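You operate a simulated robot arm through the tools that you are given. There is no shell and no other tool. Be economical: measure what you need, move in short steps, check, and stop when the job is done.

The job below is to be done with a simulated robot arm. You get a single attempt, and the scene is never put back.

Task
Rivet the pad of the same size on to the steel plate.
Fine: one stroke of the riveter, slide in; draw the slide out again and lay the plate in the riveter tray; leave the spare plate.
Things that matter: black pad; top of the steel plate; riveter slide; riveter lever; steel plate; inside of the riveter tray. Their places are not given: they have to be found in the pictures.

The check looks at the end state, three seconds after you hand in, the way a careful person would. Anything else that was tipped, shoved, dropped, spilled or broken makes it a failure.

Robot
A 7-joint arm with a two-finger parallel gripper, fixed in place. Base frame: the origin is at the foot of the arm, x ahead of it, y to its left, z up. Units: m, rad, N and s.
Its first joint turns from -1.152 to 1.152 rad. Payload 2.4 kg.
Tool frame: the origin (TCP) lies between the finger pads and is the grasp point; the fingertips stand 0.03 m ahead of it; z points along the fingers, y is the line along which they close. The gripper opens to 0.094 m. The fingers are 0.028 m wide and 0.01 m thick; the gripper's body (0.05 by 0.096 m) begins 0.055 m behind the TCP.
Orientation is that of the tool frame in the base frame, as [roll, pitch, yaw] about the fixed x, y, z axes, in that order (R = Rz(yaw) Ry(pitch) Rx(roll)). With the fingers straight down and closing along the base's y, the tool's x points along the base's -x, its y along +y and its z along -z.

Tools
- The arm moves only by the tool nudge_tool. Its argument "rows" is a list of rows, each an object (a shift or turn left out is 0, a gripper value left out holds the last) with "claw": the gripper command, from -1 (fully open) to 1 (shut), values between in proportion; "offset": the shift along the tool's x, y, z in m, a list of three; "rot": the turn, a rotation vector about the tool's x, y, z in rad, a list of three. In form: [{"claw": claw, "offset": [tx, ty, tz], "rot": [ax, ay, az]}, ...]. A call has 1 to 10 rows; each row shifts and turns the commanded pose from where the row before left it, along the tool's axes as they then stand. Rows are played at 5 a second. More than 0.05 m and 0.15 rad between two rows, or a gripper value outside its range, and nothing of the call is played. A pose out of reach is approached as far as the arm can. The call stops where the force on the tool passes 40 N (or 10 N more than at its start, if that is more) or the arm is blocked; 0.2 s more then pass. The fingers move at their own pace (about 0.153 m/s each) and stop on an object; they squeeze with about 44 N. The grip force told is the motor's: it shows also when the fingers shut on nothing. Time passes only in rows, and 0.2 s behind the last, so rows that do not move let the fingers close. It gives the time, the measured TCP pose, the force on the tool (base axes), the opening and the grip force at its end, in the units of the frame above (readings bear some noise), and new pictures: "views" is both (left out), scene, wrist or none.
- Cameras (640 x 400 px; columns grow to the right, rows downward): "scene" is fixed at [0.0293, 0.4712, 1.4614]; the picture's right is [-0.71, -0.71, 0.00], its down [-0.29, 0.29, -0.91] and it looks along [0.64, -0.64, -0.41] (base axes); focal length 325 px, centre (320, 200). "wrist" rides on the gripper at [-0.037, 0, -0.058] in the tool frame; the picture's right is [0.00, -1.00, 0.00], its down [0.97, 0.00, -0.24] and it looks along [0.24, 0.00, 0.97] (tool axes); focal length 218 px, centre (320, 200).
- pixel_to_xyz(camera, pixels): for up to 12 pixels [column, row] of the newest picture of that camera ("zoom" is the newest enlarged one), the place [x, y, z] in the base frame of the surface seen there, good to about 0.003 m, but the place of the scene camera against the robot may be out by one fixed shift of up to 0.018 m in any direction. No time passes.
- enlarge(camera, box): a new picture of the part [left, top, right, bottom] of that camera's present view, enlarged. No time passes.
- hand_in(): hands the job in; it is judged then, once.

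Keep the steps short. Do not move on a guess: measure, check each grasp and each placing, and mend mistakes. In all there are 80 turns and 120 pictures (those below and enlarged ones count). Leave the gripper open and the arm clear of the work at the hand-in unless told otherwise, and finish with a single line.

The tools are called as a command line: name --argument value ..., lists and objects as JSON in quotes. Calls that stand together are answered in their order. nudge_tool: Moves the arm, as the interface text tells. Its arguments: {"type":"object","properties":{"rows":{"type":"array"},"views":{"type":"string","enum":["both","scene","wrist","none"]}},"required":["rows"]} The other tools are called the same way: pixel_to_xyz (camera, pixels) gives the place of the surface under pixels of a picture; enlarge (camera, box) takes an enlarged picture of a part of a camera's view; hand_in () hands the job in.

At the start:

```text
time: 0.0
tcp_pos: [0.3613, 0.1752, 1.2744]
ee_rot: [-3.141, -0.002, 3.141]
contact_force: [0.2, -0.2, -0.2]
opening: 0.0943
grasp_force: 0.0
```

scene: 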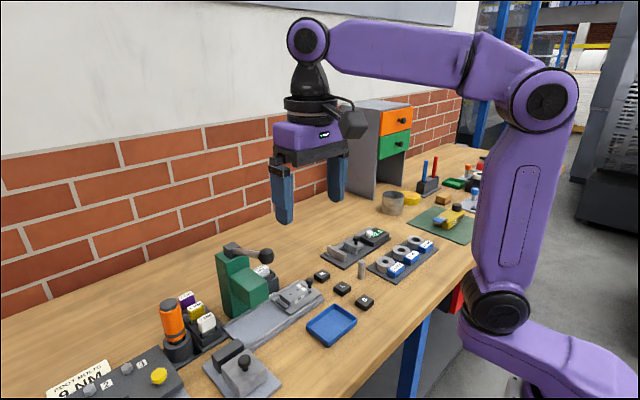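
wrist: 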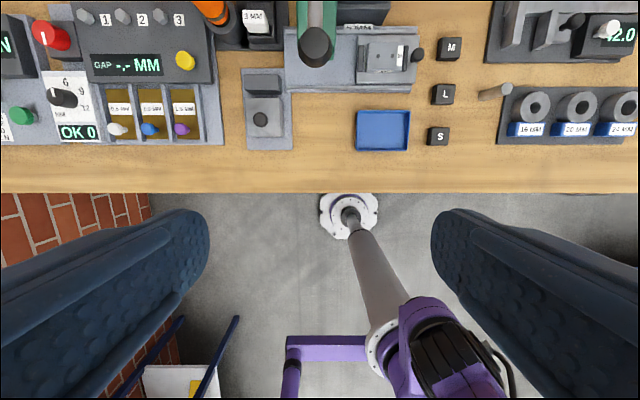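

I see a green press with a slide, a blue tray, pads marked M, L and S, and a gauge panel. I'll enlarge these areas to identify the parts.

enlarge --camera "wrist" --box '[230, 0, 470, 160]'

enlarge --camera "scene" --box '[190, 220, 390, 400]'

enlarge --camera "wrist" --box '[0, 0, 240, 160]'

enlarge --camera "scene" --box '[310, 150, 500, 290]'

```text
2.50 times, centred on (350, 80) of wrist
```

zoom: 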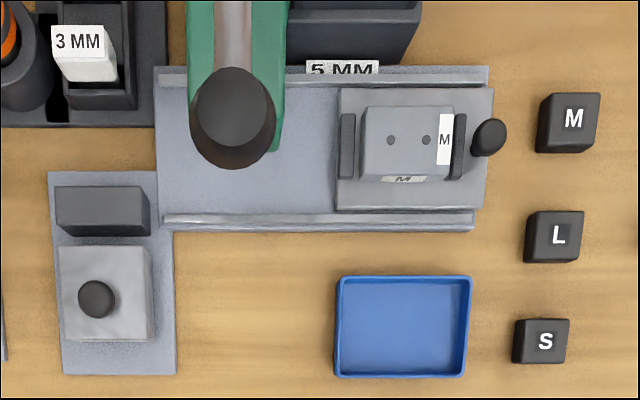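

```text
2.22 times, centred on (290, 310) of scene
```

zoom: 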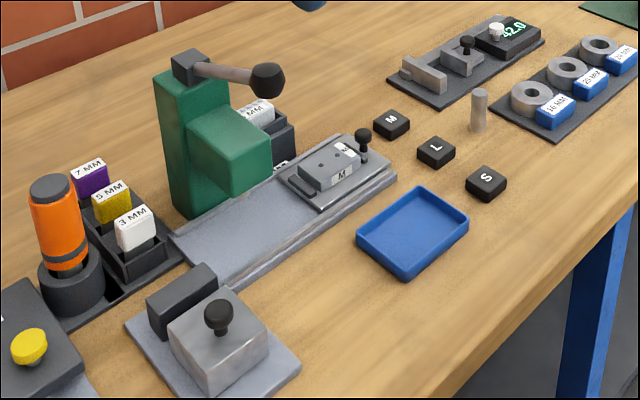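

```text
2.50 times, centred on (120, 80) of wrist
```

zoom: 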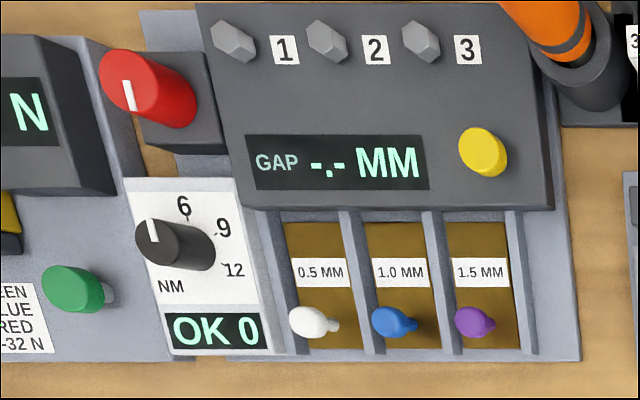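

```text
2.86 times, centred on (405, 220) of scene
```

zoom: 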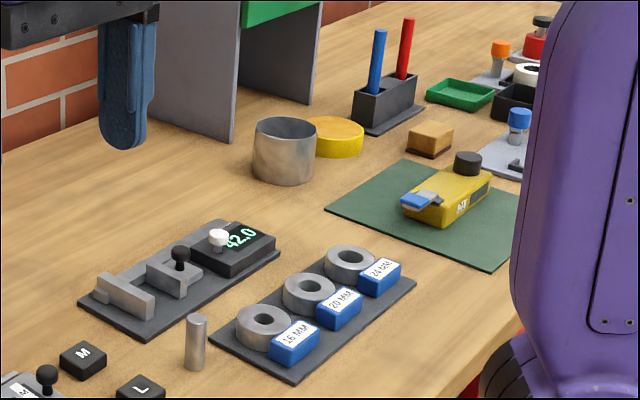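

The steel plate, marked M, sits in a jig on the slide with a black knob at its right end. The pads are M, L and S, and the blue tray is beside the riveter. I'll measure these from the wrist view.

pixel_to_xyz --camera "wrist" --pixels '[[449, 46], [436, 47], [382, 57], [394, 57], [417, 54], [383, 131], [360, 53], [402, 53], [314, 43], [442, 93], [400, 84], [383, 145]]'

pixel_to_xyz --camera "scene" --pixels '[[267, 256], [322, 275], [303, 282], [297, 295], [342, 287], [364, 302], [331, 326], [241, 250]]'

```text
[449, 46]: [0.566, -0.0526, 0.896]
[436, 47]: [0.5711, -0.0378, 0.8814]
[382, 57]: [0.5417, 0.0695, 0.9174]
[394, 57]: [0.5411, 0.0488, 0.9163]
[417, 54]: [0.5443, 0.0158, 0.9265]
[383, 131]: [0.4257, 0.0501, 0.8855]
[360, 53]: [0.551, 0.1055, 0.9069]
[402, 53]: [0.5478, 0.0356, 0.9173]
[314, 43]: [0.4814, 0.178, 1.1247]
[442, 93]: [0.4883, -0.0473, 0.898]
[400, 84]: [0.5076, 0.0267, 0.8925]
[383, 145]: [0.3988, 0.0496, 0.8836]
```

```text
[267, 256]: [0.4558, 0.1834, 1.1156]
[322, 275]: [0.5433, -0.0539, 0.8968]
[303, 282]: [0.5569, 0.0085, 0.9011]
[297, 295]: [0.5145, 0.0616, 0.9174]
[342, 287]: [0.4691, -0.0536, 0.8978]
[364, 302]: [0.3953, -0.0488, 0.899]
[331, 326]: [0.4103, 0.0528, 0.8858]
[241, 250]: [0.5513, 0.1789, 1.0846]
```

The table measures about z = 0.88, not the 0.688 given, so I'll check that by parallax. First I'll move above the slide and pads, staying high and clear of the lever.

nudge_tool --rows '[{"claw": -1, "offset": [0, -0.045, 0]}, {"offset": [0, -0.045, 0]}, {"offset": [-0.02, -0.04, 0]}, {"offset": [-0.03, -0.03, 0.02]}, {"offset": [-0.03, 0, 0.03]}, {"offset": [-0.02, 0, 0.03]}, {"offset": [0, 0, 0.03]}, {}]'

```text
time: 1.8
tcp_pos: [0.4593, 0.0145, 1.1635]
ee_rot: [3.141, 0.0, -3.141]
contact_force: [-0.1, 0.3, 0.1]
opening: 0.094
grasp_force: 0.0
```

scene: 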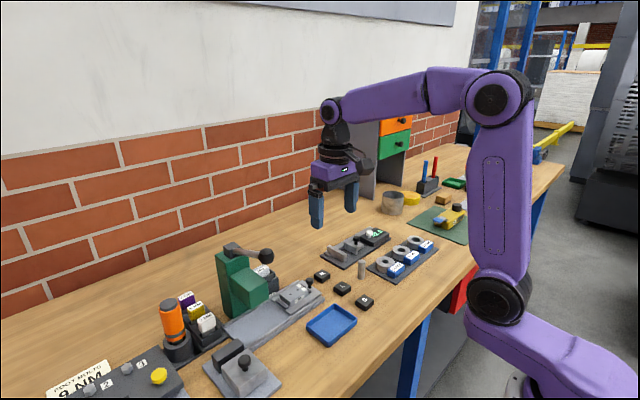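
wrist: 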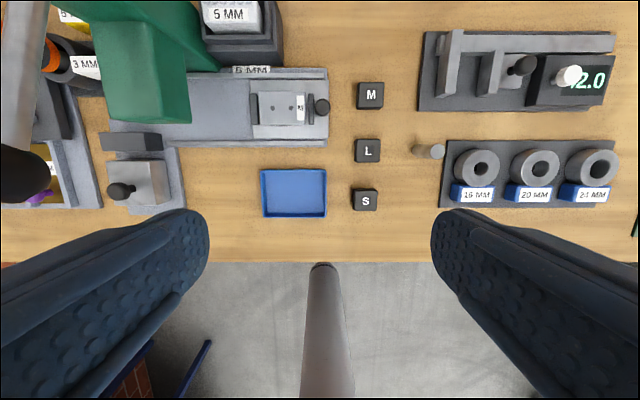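

enlarge --camera "wrist" --box '[100, 30, 420, 230]'

pixel_to_xyz --camera "wrist" --pixels '[[371, 93], [358, 93], [384, 94], [370, 82], [282, 108], [292, 108], [312, 108], [255, 108], [322, 107], [294, 193], [304, 108], [280, 98]]'

```text
2.00 times, centred on (260, 130) of wrist
```

zoom: 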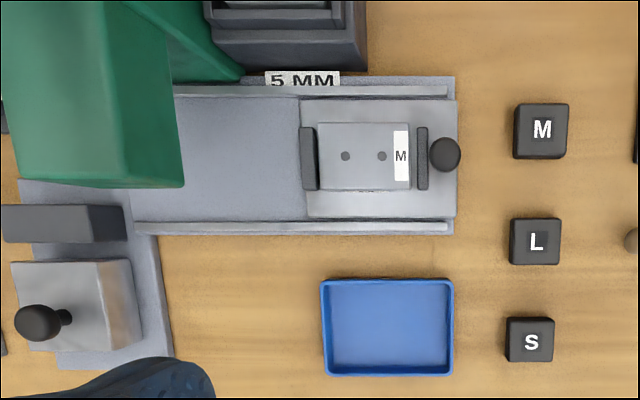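

```text
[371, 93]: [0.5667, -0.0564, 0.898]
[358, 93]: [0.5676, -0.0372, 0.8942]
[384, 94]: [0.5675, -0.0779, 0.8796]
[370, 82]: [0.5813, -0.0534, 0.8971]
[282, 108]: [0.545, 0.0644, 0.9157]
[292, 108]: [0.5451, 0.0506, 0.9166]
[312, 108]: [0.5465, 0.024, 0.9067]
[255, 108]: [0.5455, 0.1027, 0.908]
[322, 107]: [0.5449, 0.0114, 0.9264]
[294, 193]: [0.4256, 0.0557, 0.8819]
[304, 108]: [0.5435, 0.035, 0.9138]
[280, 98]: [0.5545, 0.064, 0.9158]
```

Both views agree the table is at about z = 0.881. Pad M is near (0.567, -0.057), with its top at 0.898, and the plate top is at about 0.916. Next I'll move above pad M for a closer look.

nudge_tool --rows '[{"offset": [-0.04, -0.03, 0]}, {"offset": [-0.035, -0.03, 0.02]}, {"offset": [-0.033, -0.0115, 0.03]}, {"offset": [0, 0, 0.04]}, {"offset": [0, 0, 0.04]}, {"offset": [0, 0, 0.03]}, {}]' --views "wrist"

```text
refused: row 2 steps farther than a row can; nothing moved
```

The second row was just over the step limit, so I'll shorten the steps.

nudge_tool --rows '[{"offset": [-0.04, -0.025, 0]}, {"offset": [-0.034, -0.025, 0.02]}, {"offset": [-0.034, -0.0215, 0.02]}, {"offset": [0, 0, 0.04]}, {"offset": [0, 0, 0.04]}, {"offset": [0, 0, 0.04]}, {}]' --views "wrist"

```text
time: 3.4
tcp_pos: [0.5674, -0.0566, 1.0039]
ee_rot: [-3.141, 0.0, -3.141]
contact_force: [-0.3, 0.4, 0.0]
opening: 0.094
grasp_force: 0.1
```

wrist: 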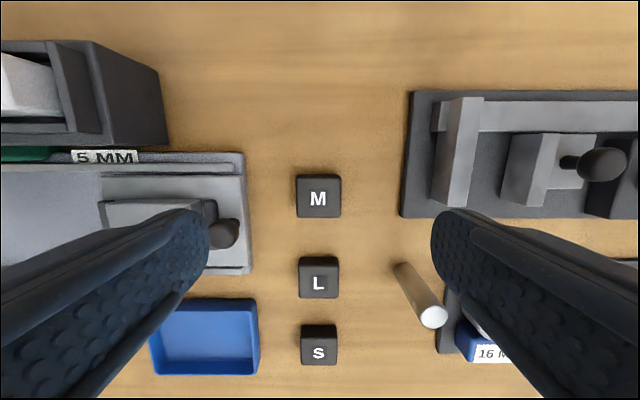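

pixel_to_xyz --camera "wrist" --pixels '[[300, 196], [338, 196], [319, 178], [319, 214], [318, 188], [298, 260], [336, 260], [224, 233], [350, 200], [280, 200], [240, 190], [110, 185]]'

enlarge --camera "wrist" --box '[240, 150, 400, 250]'

```text
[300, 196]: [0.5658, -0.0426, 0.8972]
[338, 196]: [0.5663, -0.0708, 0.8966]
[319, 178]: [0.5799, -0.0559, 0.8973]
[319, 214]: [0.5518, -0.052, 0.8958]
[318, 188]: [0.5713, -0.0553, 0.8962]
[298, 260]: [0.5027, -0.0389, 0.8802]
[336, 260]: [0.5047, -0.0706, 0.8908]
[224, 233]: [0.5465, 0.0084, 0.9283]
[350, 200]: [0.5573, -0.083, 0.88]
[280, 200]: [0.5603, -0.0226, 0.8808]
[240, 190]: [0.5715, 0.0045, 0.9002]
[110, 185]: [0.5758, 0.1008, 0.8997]
```

```text
4.00 times, centred on (320, 200) of wrist
```

zoom: 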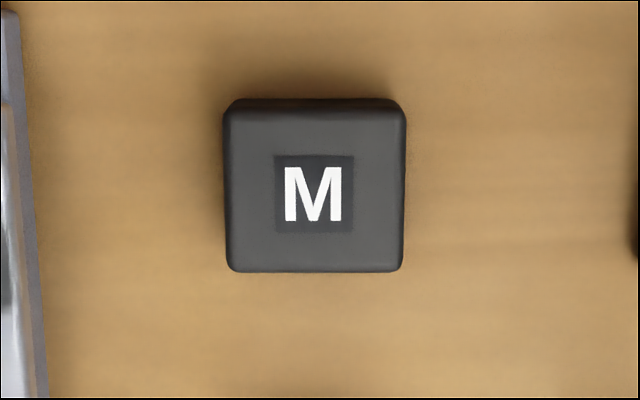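

Pad M is centred at about (0.566, -0.056) and is about 0.032 m wide and 0.016 m thick. I'll narrow the gripper to 0.06 to clear the slide knob, then go down so the tips stop about 3 mm above the table.

nudge_tool --rows '[{"claw": -0.28}, {"offset": [0.001, 0, 0.04]}, {"offset": [0, 0, 0.03]}, {"offset": [0, 0, 0.018]}, {}]' --views "both"

```text
time: 4.6
tcp_pos: [0.5671, -0.056, 0.9171]
ee_rot: [-3.141, 0.0, -3.141]
contact_force: [0.5, -0.5, -0.5]
opening: 0.0599
grasp_force: 0.0
```

scene: 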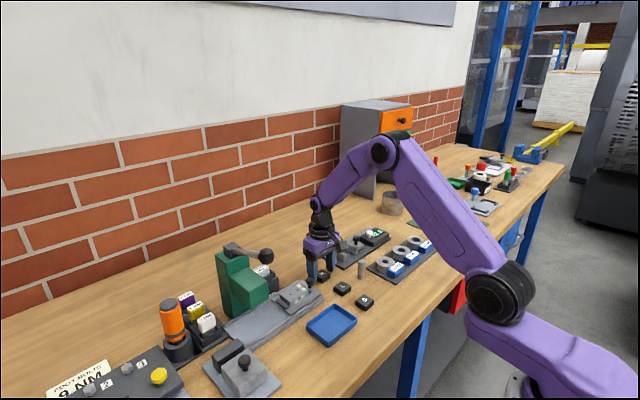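
wrist: 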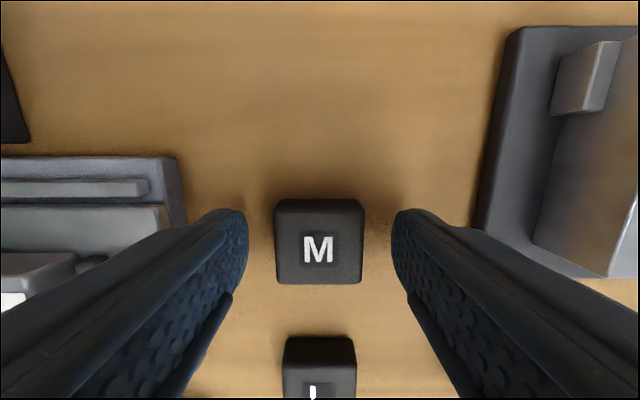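

The pad is centred between the fingers. I'll lower 3 mm and close.

nudge_tool --rows '[{"offset": [0, 0, 0.003]}, {"claw": 1}, {}, {}, {"offset": [0, 0, -0.02]}, {}]' --views "wrist"

```text
time: 6.0
tcp_pos: [0.5682, -0.0559, 0.9335]
ee_rot: [3.141, 0.001, 3.141]
contact_force: [0.0, -1.2, -0.3]
opening: 0.0
grasp_force: 33.3
```

wrist: 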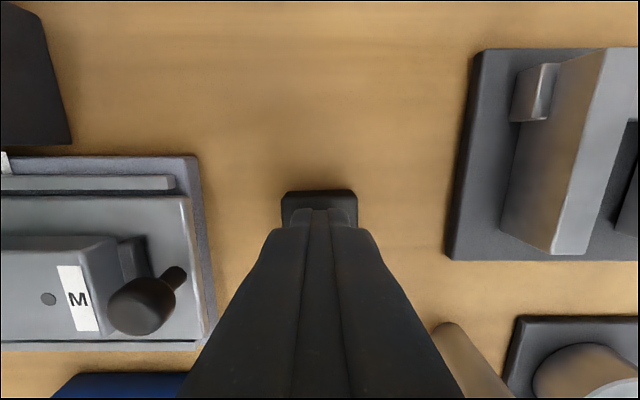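

The fingers shut on nothing, and the pad is still in place. I'll reopen, go down lower until contact shows, and close again while watching.

nudge_tool --rows '[{"claw": -0.28}, {}, {"offset": [0, 0, 0.02]}, {"offset": [0, 0, 0.002]}, {}]' --views "wrist"

enlarge --camera "scene" --box '[270, 220, 370, 310]'

```text
time: 7.2
tcp_pos: [0.5679, -0.056, 0.9116]
ee_rot: [3.141, 0.001, -3.141]
contact_force: [0.7, 0.2, 0.5]
opening: 0.0602
grasp_force: 0.1
```

wrist: 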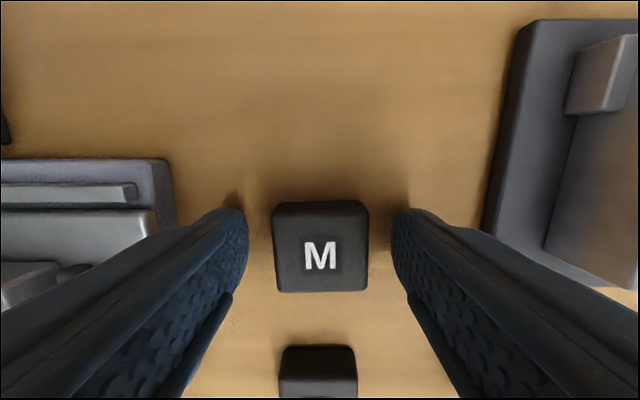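

```text
4.44 times, centred on (320, 265) of scene
```

zoom: 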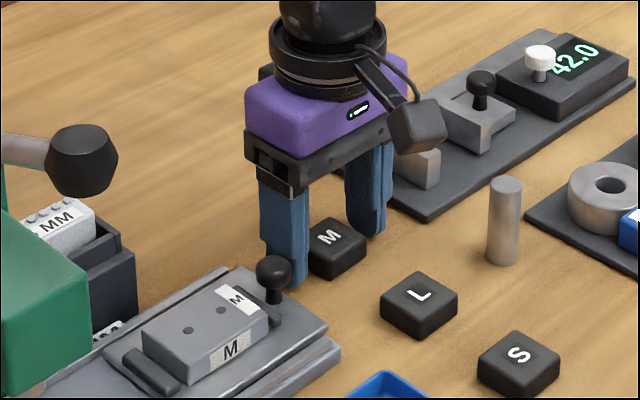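

The tips are now close to the table with the pad well between them. I'll close and check before lifting.

nudge_tool --rows '[{"offset": [0, 0, 0.002]}, {"claw": 1}, {}, {}]' --views "wrist"

```text
time: 8.2
tcp_pos: [0.5677, -0.0558, 0.9102]
ee_rot: [-3.141, 0.002, -3.141]
contact_force: [1.4, 0.1, 8.5]
opening: 0.0345
grasp_force: 43.8
```

wrist: 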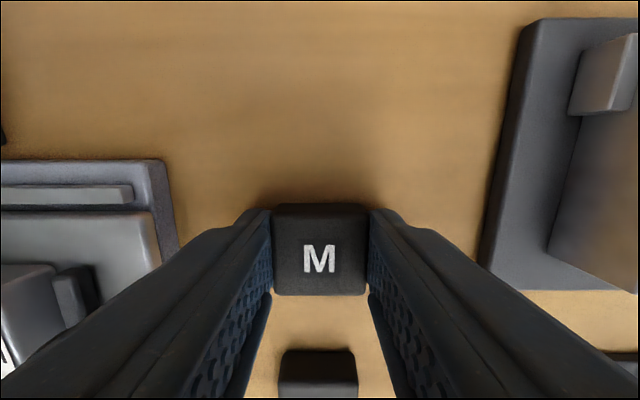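

It's gripped: opening 0.0345, force 44 N. I'll lift slowly.

nudge_tool --rows '[{"offset": [0, 0, -0.005]}, {"offset": [0, 0, -0.01]}, {"offset": [0, 0, -0.02]}, {"offset": [0, 0, -0.03]}, {}]' --views "wrist"

```text
time: 9.4
tcp_pos: [0.5675, -0.0567, 0.9733]
ee_rot: [3.141, 0.0, -3.141]
contact_force: [0.3, 0.2, -1.1]
opening: 0.0346
grasp_force: 44.1
```

wrist: 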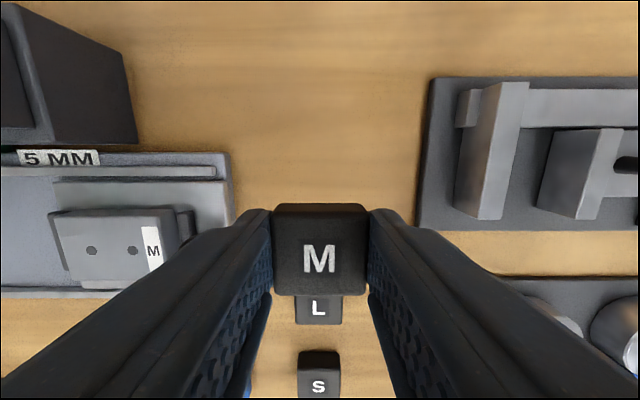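

Pad M is held. I'll measure the pad's position in the grip and the plate's position together.

pixel_to_xyz --camera "wrist" --pixels '[[319, 216], [319, 290], [280, 255], [360, 255], [110, 212], [115, 278], [58, 245], [146, 228], [92, 251], [132, 250], [172, 245], [110, 250]]'

enlarge --camera "wrist" --box '[0, 130, 280, 310]'

```text
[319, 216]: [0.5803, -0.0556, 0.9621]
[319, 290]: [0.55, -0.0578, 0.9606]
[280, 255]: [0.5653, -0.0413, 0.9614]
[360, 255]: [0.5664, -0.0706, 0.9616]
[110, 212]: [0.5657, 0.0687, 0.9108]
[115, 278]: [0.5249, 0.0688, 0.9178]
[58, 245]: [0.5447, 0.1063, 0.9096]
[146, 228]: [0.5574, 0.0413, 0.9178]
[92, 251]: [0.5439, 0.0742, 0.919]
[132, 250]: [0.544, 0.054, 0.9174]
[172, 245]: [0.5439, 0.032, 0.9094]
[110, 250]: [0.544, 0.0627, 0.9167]
```

```text
2.22 times, centred on (140, 220) of wrist
```

zoom: 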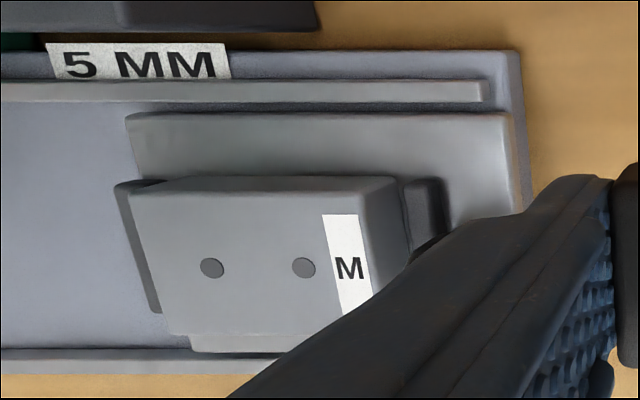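

The pad bottom is flush with the fingertips. The plate's holes are centred at (0.544, 0.064) and its top is at 0.918. Before moving over, I'll measure the near face of the riveter's green head and the lever for clearance.

pixel_to_xyz --camera "scene" --pixels '[[268, 290], [250, 312], [268, 272], [240, 285], [266, 256], [250, 252], [228, 247], [232, 270]]'

enlarge --camera "scene" --box '[200, 225, 340, 345]'

```text
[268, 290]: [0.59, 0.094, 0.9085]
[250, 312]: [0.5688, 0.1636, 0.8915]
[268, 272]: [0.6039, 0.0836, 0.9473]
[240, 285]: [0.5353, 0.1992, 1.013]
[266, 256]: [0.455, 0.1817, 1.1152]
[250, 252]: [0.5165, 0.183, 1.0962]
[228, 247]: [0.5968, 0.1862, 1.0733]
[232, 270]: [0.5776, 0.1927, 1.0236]
```

```text
3.33 times, centred on (270, 285) of scene
```

zoom: 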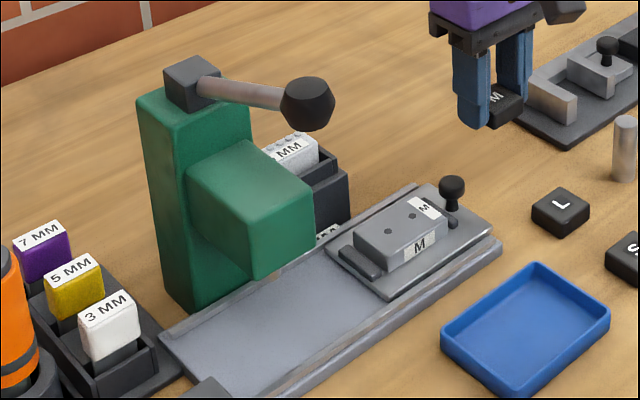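

The path is clear: the riveter head starts around y = 0.15. I'll carry the pad over the plate and stop above it to check.

nudge_tool --rows '[{"offset": [0.007, 0.04, 0]}, {"offset": [0.008, 0.04, 0]}, {"offset": [0.007, 0.04, 0]}, {}, {}]'

enlarge --camera "scene" --box '[240, 245, 340, 325]'

```text
time: 10.6
tcp_pos: [0.5454, 0.0644, 0.9753]
ee_rot: [-3.139, -0.001, 3.141]
contact_force: [-0.2, -0.4, -1.3]
opening: 0.0349
grasp_force: 44.5
```

scene: 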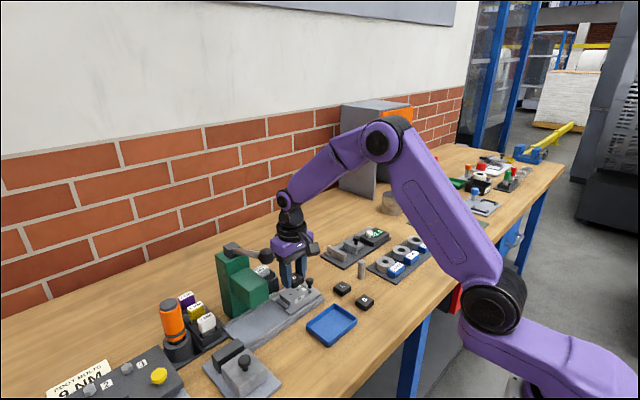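
wrist: 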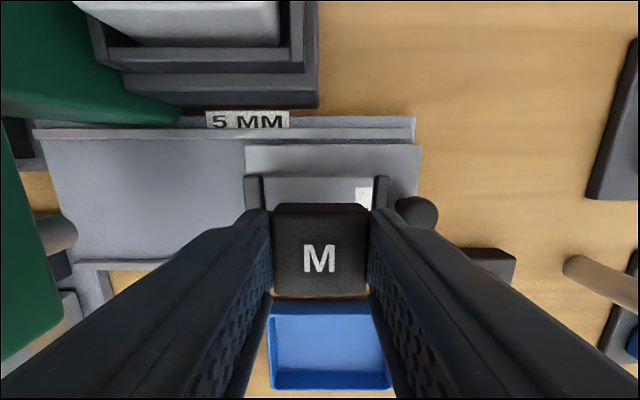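

```text
5.00 times, centred on (290, 285) of scene
```

zoom: 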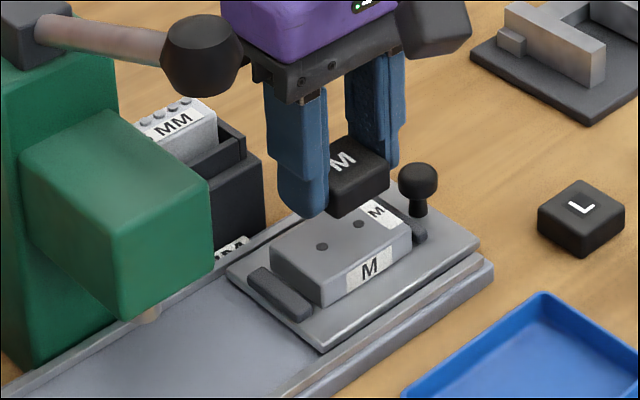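

The pad is over the plate. I'll check the plate edges and jig posts visible behind the pad before lowering.

pixel_to_xyz --camera "wrist" --pixels '[[266, 195], [370, 180], [254, 185], [381, 185], [319, 182], [319, 172], [319, 216], [319, 290], [278, 255], [362, 255]]'

enlarge --camera "wrist" --box '[230, 140, 430, 240]'

```text
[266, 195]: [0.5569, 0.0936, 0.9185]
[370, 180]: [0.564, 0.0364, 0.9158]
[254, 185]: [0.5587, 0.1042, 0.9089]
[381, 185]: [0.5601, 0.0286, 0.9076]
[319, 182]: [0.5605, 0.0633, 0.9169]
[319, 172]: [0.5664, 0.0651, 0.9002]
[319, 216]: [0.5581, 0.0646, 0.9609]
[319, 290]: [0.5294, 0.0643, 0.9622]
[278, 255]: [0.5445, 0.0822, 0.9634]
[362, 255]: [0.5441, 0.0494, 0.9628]
```

```text
3.20 times, centred on (330, 190) of wrist
```

zoom: 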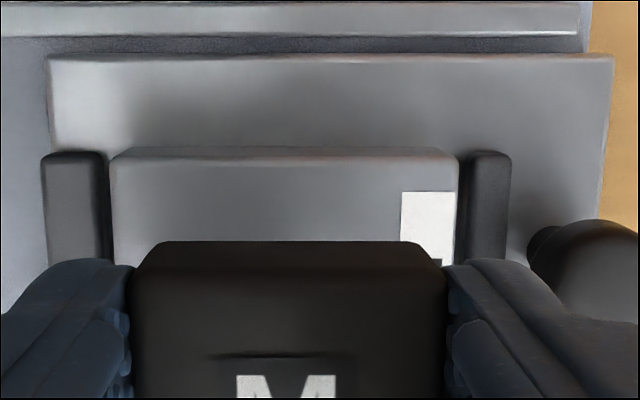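

The alignment is good. I'll lower in small final steps until light contact.

nudge_tool --rows '[{"offset": [0, 0, 0.015]}, {"offset": [0, 0, 0.008]}, {"offset": [0, 0, 0.002]}, {}, {"offset": [0, 0, 0.001]}, {}]' --views "wrist"

enlarge --camera "scene" --box '[240, 245, 340, 325]'

```text
time: 12.0
tcp_pos: [0.5452, 0.0647, 0.948]
ee_rot: [-3.141, -0.001, 3.14]
contact_force: [-0.9, -0.1, -0.7]
opening: 0.0349
grasp_force: 44.0
```

wrist: 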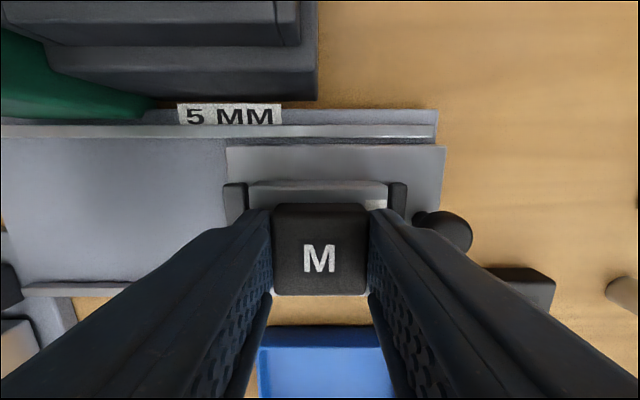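

```text
5.00 times, centred on (290, 285) of scene
```

zoom: 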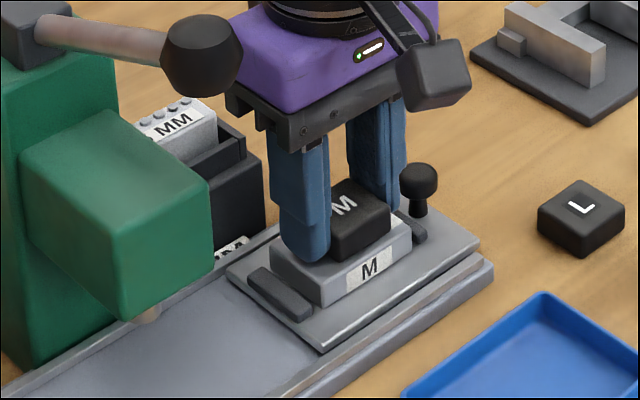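

No contact yet, though the pad is nearly down. I'll lower one millimetre at a time.

nudge_tool --rows '[{"offset": [0, 0, 0.001]}, {}]' --views "none"

```text
time: 12.6
tcp_pos: [0.5445, 0.0648, 0.9466]
ee_rot: [3.141, -0.001, 3.141]
contact_force: [-0.2, -0.2, 0.1]
opening: 0.0343
grasp_force: 44.1
```

nudge_tool --rows '[{"offset": [0, 0, 0.001]}, {}]' --views "none"

```text
time: 13.2
tcp_pos: [0.5468, 0.0645, 0.946]
ee_rot: [3.14, 0.0, -3.141]
contact_force: [0.0, 0.0, 0.2]
opening: 0.035
grasp_force: 44.2
```

nudge_tool --rows '[{"offset": [0, 0, 0.001]}, {}]' --views "none"

```text
time: 13.8
tcp_pos: [0.546, 0.0646, 0.9466]
ee_rot: [3.141, 0.001, 3.141]
contact_force: [-5.3, -0.7, 12.3]
opening: 0.0346
grasp_force: 44.7
```

The upward force is 12 N, so the pad is seated on the plate. I'll open partway to about 0.055, staying short of the knob, and rise straight up.

nudge_tool --rows '[{"offset": [0, 0, -0.001]}, {"claw": 0.05}, {"claw": -0.1}, {}, {"offset": [0, 0, -0.015]}, {"offset": [0, 0, -0.03]}, {"offset": [0, 0, -0.04]}, {}]'

enlarge --camera "scene" --box '[240, 245, 340, 325]'

```text
time: 15.6
tcp_pos: [0.5459, 0.0638, 1.0309]
ee_rot: [3.141, 0.001, 3.141]
contact_force: [-0.1, 0.0, 0.3]
opening: 0.0517
grasp_force: 0.1
```

scene: 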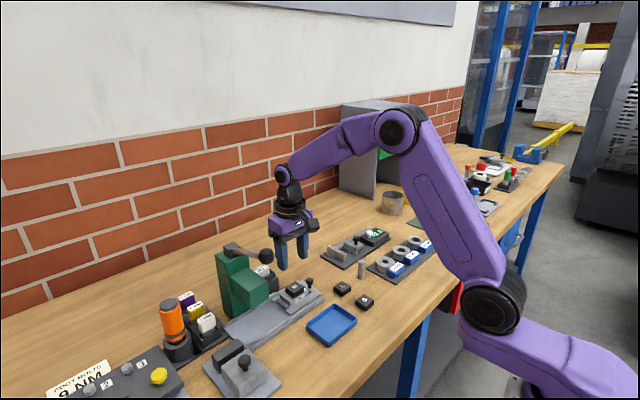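
wrist: 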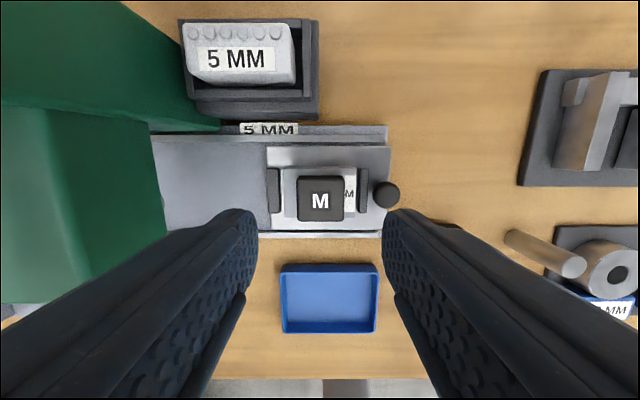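

```text
5.00 times, centred on (290, 285) of scene
```

zoom: 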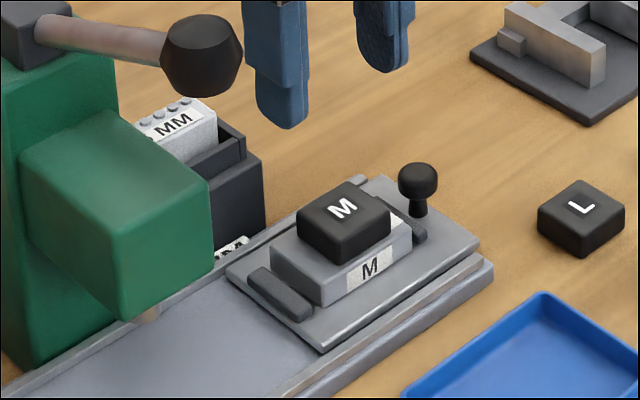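

The pad is on the plate. I'll measure its alignment, the knob and the riveter head.

pixel_to_xyz --camera "wrist" --pixels '[[299, 199], [342, 199], [320, 180], [320, 216], [283, 195], [354, 195], [320, 170], [387, 194], [273, 195], [364, 195], [165, 225], [85, 180]]'

enlarge --camera "wrist" --box '[240, 130, 420, 250]'

enlarge --camera "scene" --box '[205, 235, 345, 345]'

```text
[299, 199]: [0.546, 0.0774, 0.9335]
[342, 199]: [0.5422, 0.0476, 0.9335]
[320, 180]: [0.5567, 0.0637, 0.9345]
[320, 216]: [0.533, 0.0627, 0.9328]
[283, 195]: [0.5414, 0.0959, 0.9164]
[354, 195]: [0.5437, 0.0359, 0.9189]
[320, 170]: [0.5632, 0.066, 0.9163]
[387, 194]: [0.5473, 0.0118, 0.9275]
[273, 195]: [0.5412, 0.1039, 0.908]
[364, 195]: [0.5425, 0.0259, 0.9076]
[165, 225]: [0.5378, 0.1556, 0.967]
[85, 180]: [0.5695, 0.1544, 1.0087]
```

```text
3.33 times, centred on (330, 190) of wrist
```

zoom: 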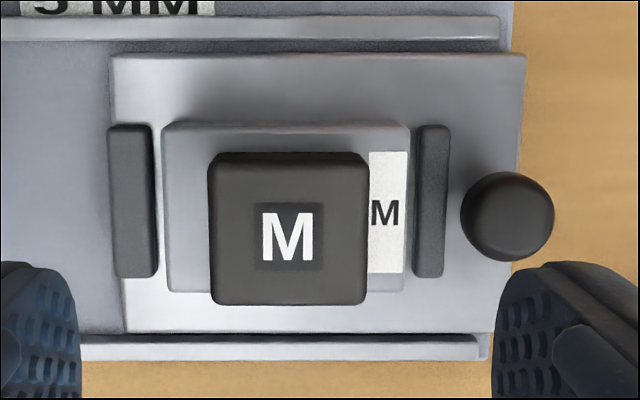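

```text
3.64 times, centred on (275, 290) of scene
```

zoom: 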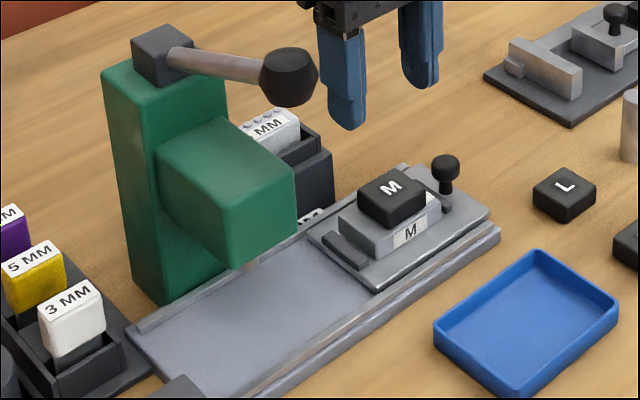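

The pad is centred to within 2–3 mm. The slide knob is at (0.547, 0.011), top 0.928, ball radius about 9 mm. I'll grip the knob with the fingers closing along x, camera side away from the riveter. First I'll move sideways and start turning about the tool's z.

nudge_tool --rows '[{"offset": [0, -0.03, 0]}, {"offset": [0, -0.029, 0]}, {"rot": [0, 0, 0.149]}, {"rot": [0, 0, 0.149]}, {"rot": [0, 0, 0.149]}, {"rot": [0, 0, 0.149]}, {"rot": [0, 0, 0.149]}, {"rot": [0, 0, 0.149]}, {"rot": [0, 0, 0.149]}, {"rot": [0, 0, 0.149]}]' --views "none"

nudge_tool --rows '[{"rot": [0, 0, 0.149]}, {"rot": [0, 0, 0.149]}, {"rot": [0, 0, 0.08]}, {}]'

```text
time: 17.8
tcp_pos: [0.5448, 0.0045, 1.0305]
ee_rot: [-3.141, 0.0, 1.947]
contact_force: [0.2, 0.3, -0.3]
opening: 0.0516
grasp_force: 0.0
```

```text
time: 18.8
tcp_pos: [0.5464, 0.0057, 1.0301]
ee_rot: [-3.141, 0.0, 1.57]
contact_force: [0.5, 0.1, 0.1]
opening: 0.0514
grasp_force: 0.1
```

scene: 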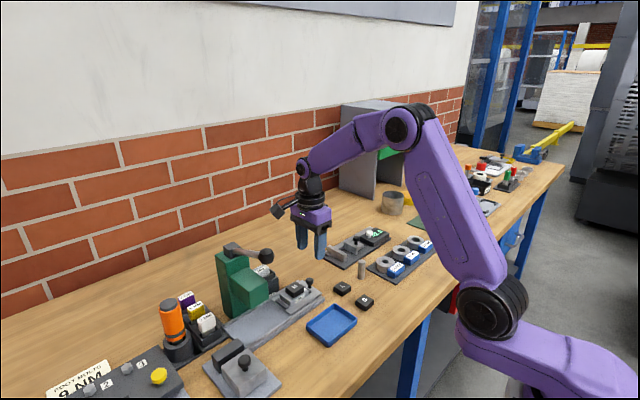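
wrist: 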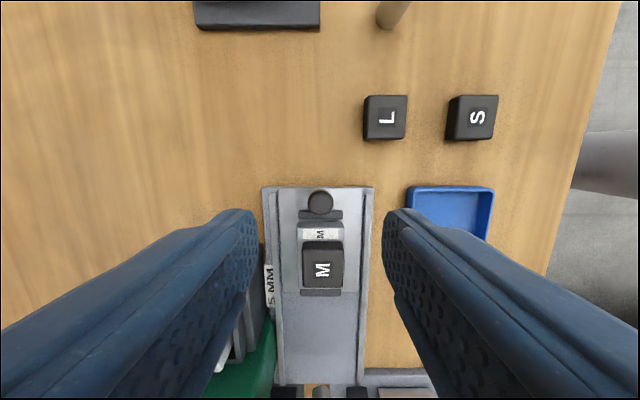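

Image down is now +y. The scene shows a black bracket box on the gripper now sticking out on the +y side, towards the riveter. I'll measure it.

enlarge --camera "scene" --box '[220, 140, 380, 280]'

pixel_to_xyz --camera "scene" --pixels '[[276, 211], [281, 208], [285, 206], [290, 203], [315, 213], [300, 215], [310, 190], [304, 180]]'

```text
2.86 times, centred on (300, 210) of scene
```

zoom: 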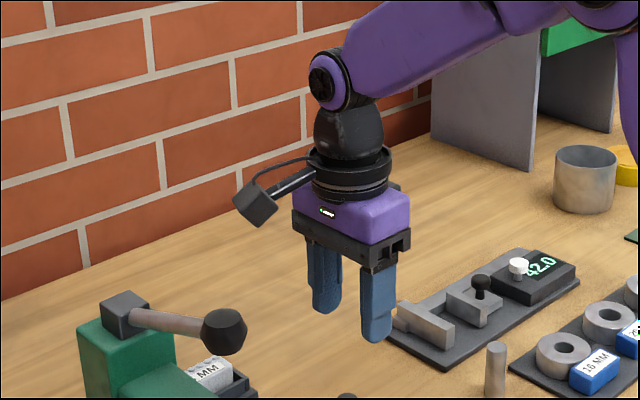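

```text
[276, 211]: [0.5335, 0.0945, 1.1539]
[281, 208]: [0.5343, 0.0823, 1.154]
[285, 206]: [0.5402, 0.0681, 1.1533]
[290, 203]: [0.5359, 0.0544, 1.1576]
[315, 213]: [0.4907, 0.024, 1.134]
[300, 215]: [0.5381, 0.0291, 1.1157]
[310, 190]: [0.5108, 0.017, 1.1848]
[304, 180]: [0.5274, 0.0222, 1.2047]
```

The bracket box sits 0.09 m out on the tool's +x side at lever height, so this orientation would hit the lever. I'll turn the other way, to yaw -π/2, which puts the bracket on the -y side. It swings at z = 1.15, clear of everything.

nudge_tool --rows '[{"rot": [0, 0, -0.149]}, {"rot": [0, 0, -0.149]}, {"rot": [0, 0, -0.149]}, {"rot": [0, 0, -0.149]}, {"rot": [0, 0, -0.149]}, {"rot": [0, 0, -0.149]}, {"rot": [0, 0, -0.149]}, {"rot": [0, 0, -0.149]}, {"rot": [0, 0, -0.149]}, {"rot": [0, 0, -0.149]}]' --views "none"

nudge_tool --rows '[{"rot": [0, 0, -0.149]}, {"rot": [0, 0, -0.149]}, {"rot": [0, 0, -0.149]}, {"rot": [0, 0, -0.149]}, {"rot": [0, 0, -0.149]}, {"rot": [0, 0, -0.149]}, {"rot": [0, 0, -0.149]}, {"rot": [0, 0, -0.149]}, {"rot": [0, 0, -0.149]}, {"rot": [0, 0, -0.149]}]' --views "none"

nudge_tool --rows '[{"rot": [0, 0, -0.149]}, {"rot": [0, 0, -0.012]}, {}]'

```text
time: 21.0
tcp_pos: [0.545, 0.0046, 1.0308]
ee_rot: [-3.141, -0.001, 3.064]
contact_force: [0.7, 0.5, -0.1]
opening: 0.0517
grasp_force: 0.1
```

```text
time: 23.2
tcp_pos: [0.5445, 0.0056, 1.0308]
ee_rot: [3.139, 0.001, -1.729]
contact_force: [-0.4, 0.2, -0.7]
opening: 0.0517
grasp_force: 0.0
```

```text
time: 24.0
tcp_pos: [0.5462, 0.0049, 1.0318]
ee_rot: [-3.141, 0.0, -1.568]
contact_force: [-0.9, 0.1, 0.8]
opening: 0.0514
grasp_force: 0.0
```

scene: 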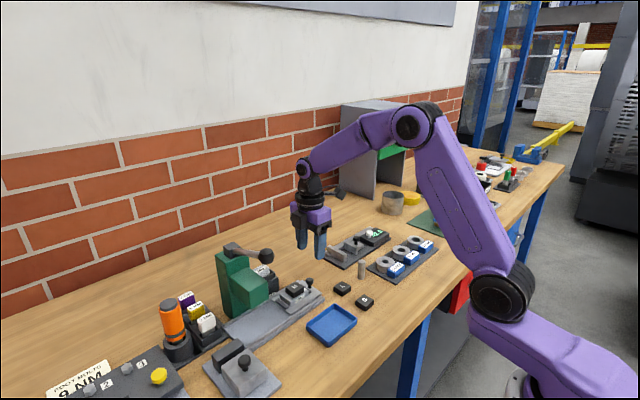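
wrist: 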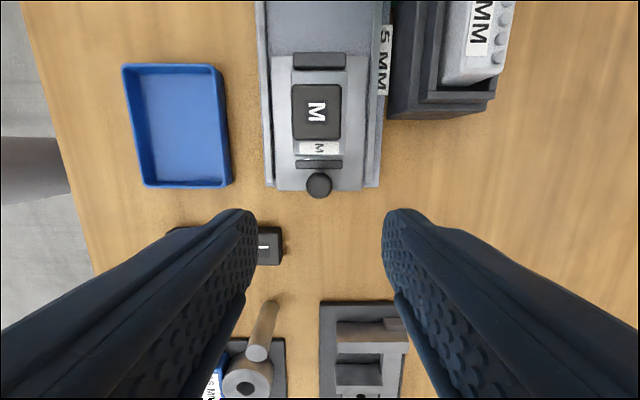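

The bracket now points to -y. I'll measure the knob again.

pixel_to_xyz --camera "wrist" --pixels '[[319, 182], [308, 183], [329, 183], [319, 195], [319, 164], [350, 180], [370, 180], [267, 170], [320, 200], [319, 62]]'

enlarge --camera "wrist" --box '[250, 40, 390, 210]'

```text
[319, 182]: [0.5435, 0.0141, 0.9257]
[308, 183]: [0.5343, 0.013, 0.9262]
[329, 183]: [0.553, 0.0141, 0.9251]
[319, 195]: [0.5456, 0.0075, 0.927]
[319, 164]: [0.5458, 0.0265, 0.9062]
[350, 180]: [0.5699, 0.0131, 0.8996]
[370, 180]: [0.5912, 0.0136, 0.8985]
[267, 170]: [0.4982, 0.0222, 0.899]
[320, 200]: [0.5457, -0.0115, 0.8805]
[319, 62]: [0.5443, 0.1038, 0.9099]
```

```text
2.35 times, centred on (320, 125) of wrist
```

zoom: 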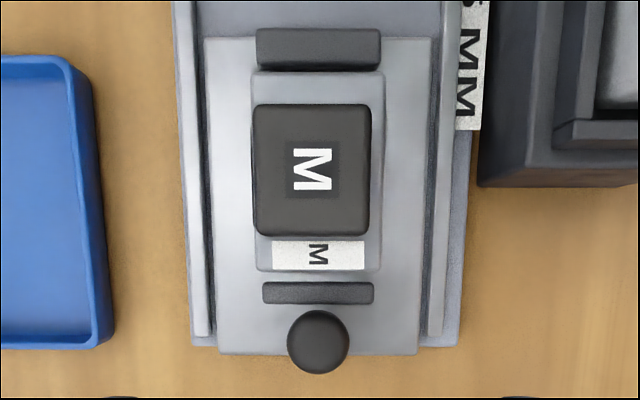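

The knob centre is at (0.5445, 0.011). The tool is at (0.546, 0.005), which keeps the fingers 3 mm off the jig post. I'll go down to z = 0.938 and close gently on the knob.

nudge_tool --rows '[{"offset": [0, -0.001, 0.04]}, {"offset": [0, 0, 0.035]}, {"offset": [0, 0, 0.018]}, {}, {"claw": 1}, {}, {}]'

enlarge --camera "scene" --box '[230, 190, 370, 320]'

```text
time: 25.6
tcp_pos: [0.5456, 0.0045, 0.9397]
ee_rot: [3.139, 0.001, -1.572]
contact_force: [-4.6, 0.0, -0.2]
opening: 0.0205
grasp_force: 45.3
```

scene: 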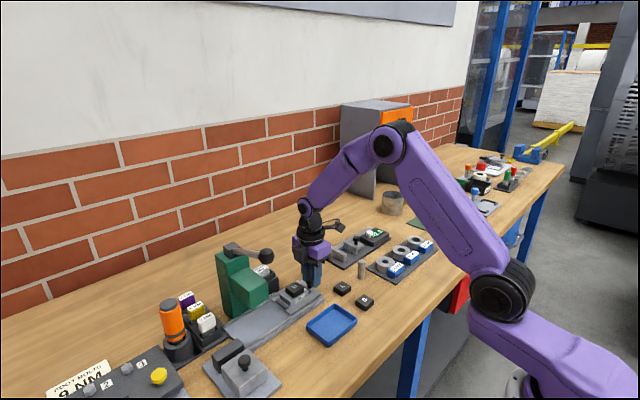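
wrist: 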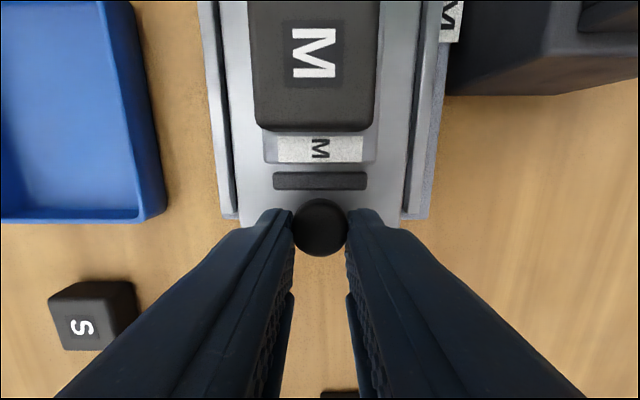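

```text
3.08 times, centred on (300, 255) of scene
```

zoom: 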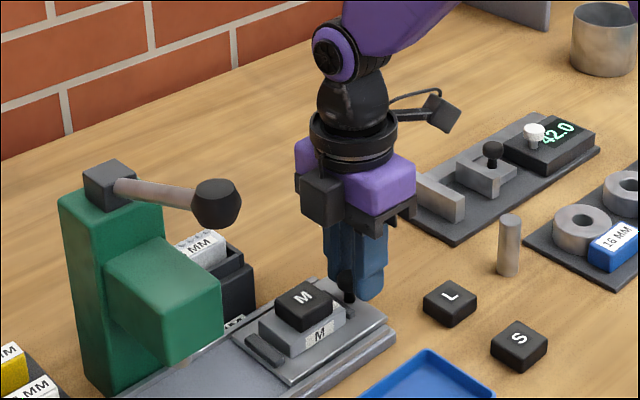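

The knob is held, opening 0.0205. The wrist-camera box sticks out towards the riveter head, so I'll measure it before pushing.

pixel_to_xyz --camera "scene" --pixels '[[331, 249], [335, 252], [338, 257], [332, 260], [340, 250], [350, 250], [262, 280], [275, 300], [276, 285]]'

pixel_to_xyz --camera "zoom" --pixels '[[320, 200], [305, 200], [335, 200], [320, 178], [320, 222], [380, 190], [215, 320], [205, 300], [180, 360], [160, 280], [215, 200], [150, 190]]'

```text
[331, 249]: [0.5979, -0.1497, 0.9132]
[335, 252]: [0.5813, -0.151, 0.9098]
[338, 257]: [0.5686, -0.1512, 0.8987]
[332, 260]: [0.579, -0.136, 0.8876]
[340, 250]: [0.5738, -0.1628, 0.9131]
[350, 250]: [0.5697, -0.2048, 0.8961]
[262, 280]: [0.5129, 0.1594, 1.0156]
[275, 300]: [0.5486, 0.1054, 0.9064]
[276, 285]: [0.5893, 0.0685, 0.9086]
```

```text
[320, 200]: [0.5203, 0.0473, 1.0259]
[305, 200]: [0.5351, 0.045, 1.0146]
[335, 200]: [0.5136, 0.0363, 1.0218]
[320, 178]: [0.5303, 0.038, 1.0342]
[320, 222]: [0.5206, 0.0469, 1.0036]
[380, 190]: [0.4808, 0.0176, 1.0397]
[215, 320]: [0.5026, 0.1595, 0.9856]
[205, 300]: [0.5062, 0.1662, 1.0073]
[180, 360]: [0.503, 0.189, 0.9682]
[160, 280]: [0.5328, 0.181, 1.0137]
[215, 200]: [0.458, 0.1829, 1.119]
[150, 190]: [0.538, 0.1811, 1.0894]
```

The camera box reaches 0.044 m beyond the TCP in +y, and the head's face is at y ≈ 0.155. I'll release the knob and lean the tool 0.4 rad away from the riveter, then regrip so the body stays clear when the slide is in.

nudge_tool --rows '[{"claw": 0.1}, {}, {"offset": [0.005, 0, -0.01]}, {"rot": [0, -0.134, 0]}, {"rot": [0, -0.133, 0]}, {"rot": [0, -0.133, 0]}, {}]'

```text
time: 27.2
tcp_pos: [0.5466, -0.0005, 0.9472]
ee_rot: [-3.141, 0.401, -1.571]
contact_force: [0.6, -0.1, -0.8]
opening: 0.0423
grasp_force: 0.1
```

scene: 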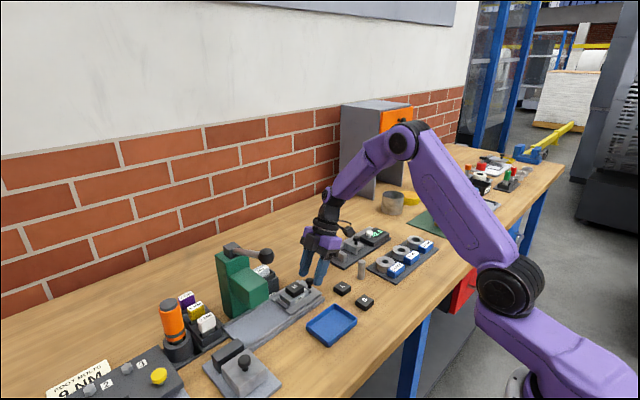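
wrist: 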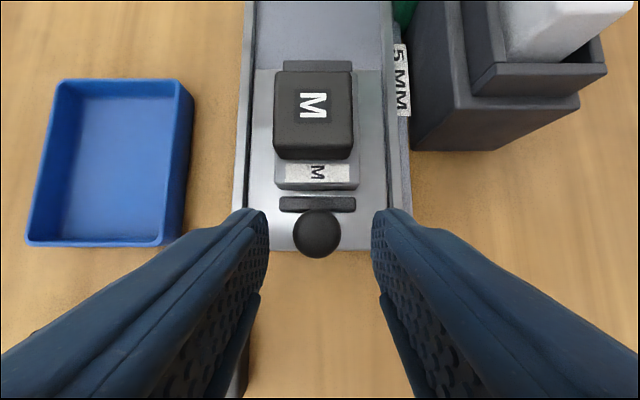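

The lean is right. I'll lower 9 mm and close on the knob.

nudge_tool --rows '[{"offset": [0.0035, 0, 0.0083]}, {}, {"claw": 1}, {}, {}]'

enlarge --camera "scene" --box '[210, 190, 350, 320]'

```text
time: 28.4
tcp_pos: [0.5449, 0.0004, 0.9389]
ee_rot: [3.138, 0.402, -1.573]
contact_force: [-9.2, -0.4, 2.3]
opening: 0.0204
grasp_force: 45.0
```

scene: 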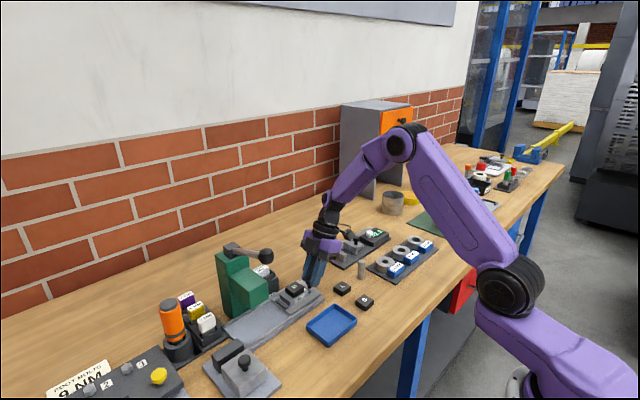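
wrist: 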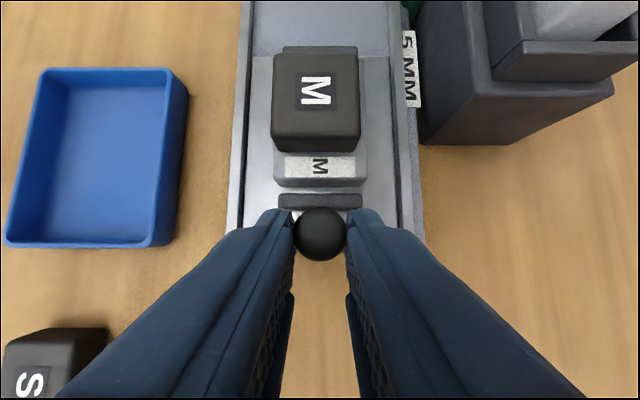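

```text
3.08 times, centred on (280, 255) of scene
```

zoom: 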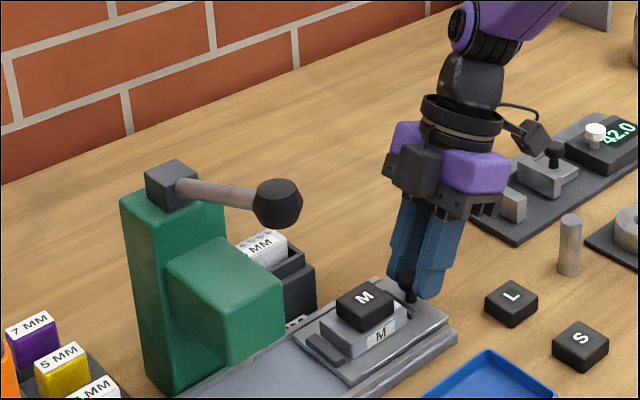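

The knob is gripped at a lean, 45 N. I'll push the slide towards +y, 4 cm first.

nudge_tool --rows '[{"offset": [-0.00737, 0, 0.00311]}, {"offset": [-0.00737, 0, 0.00311]}, {"offset": [-0.00737, 0, 0.00311]}, {"offset": [-0.00737, 0, 0.00311]}, {"offset": [-0.00737, 0, 0.00311]}, {}]' --views "scene"

enlarge --camera "scene" --box '[210, 190, 350, 320]'

```text
time: 29.8
tcp_pos: [0.5459, 0.0404, 0.9386]
ee_rot: [3.139, 0.4, -1.57]
contact_force: [-14.9, -0.4, 2.6]
opening: 0.0202
grasp_force: 45.2
```

scene: 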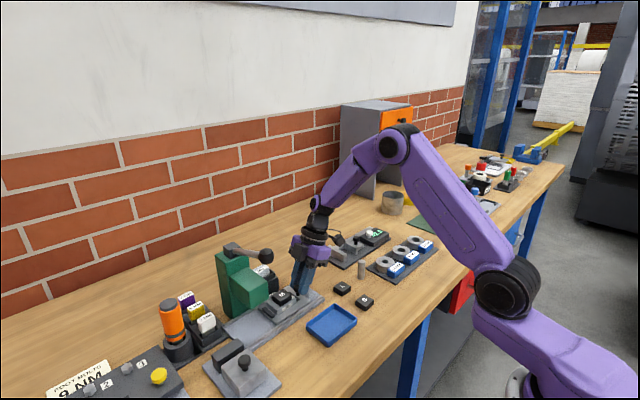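

```text
3.08 times, centred on (280, 255) of scene
```

zoom: 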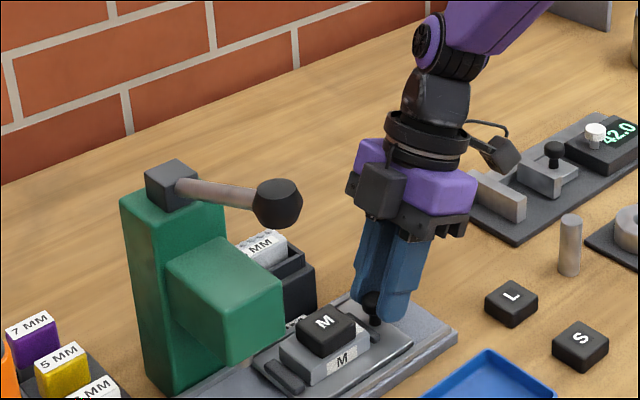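

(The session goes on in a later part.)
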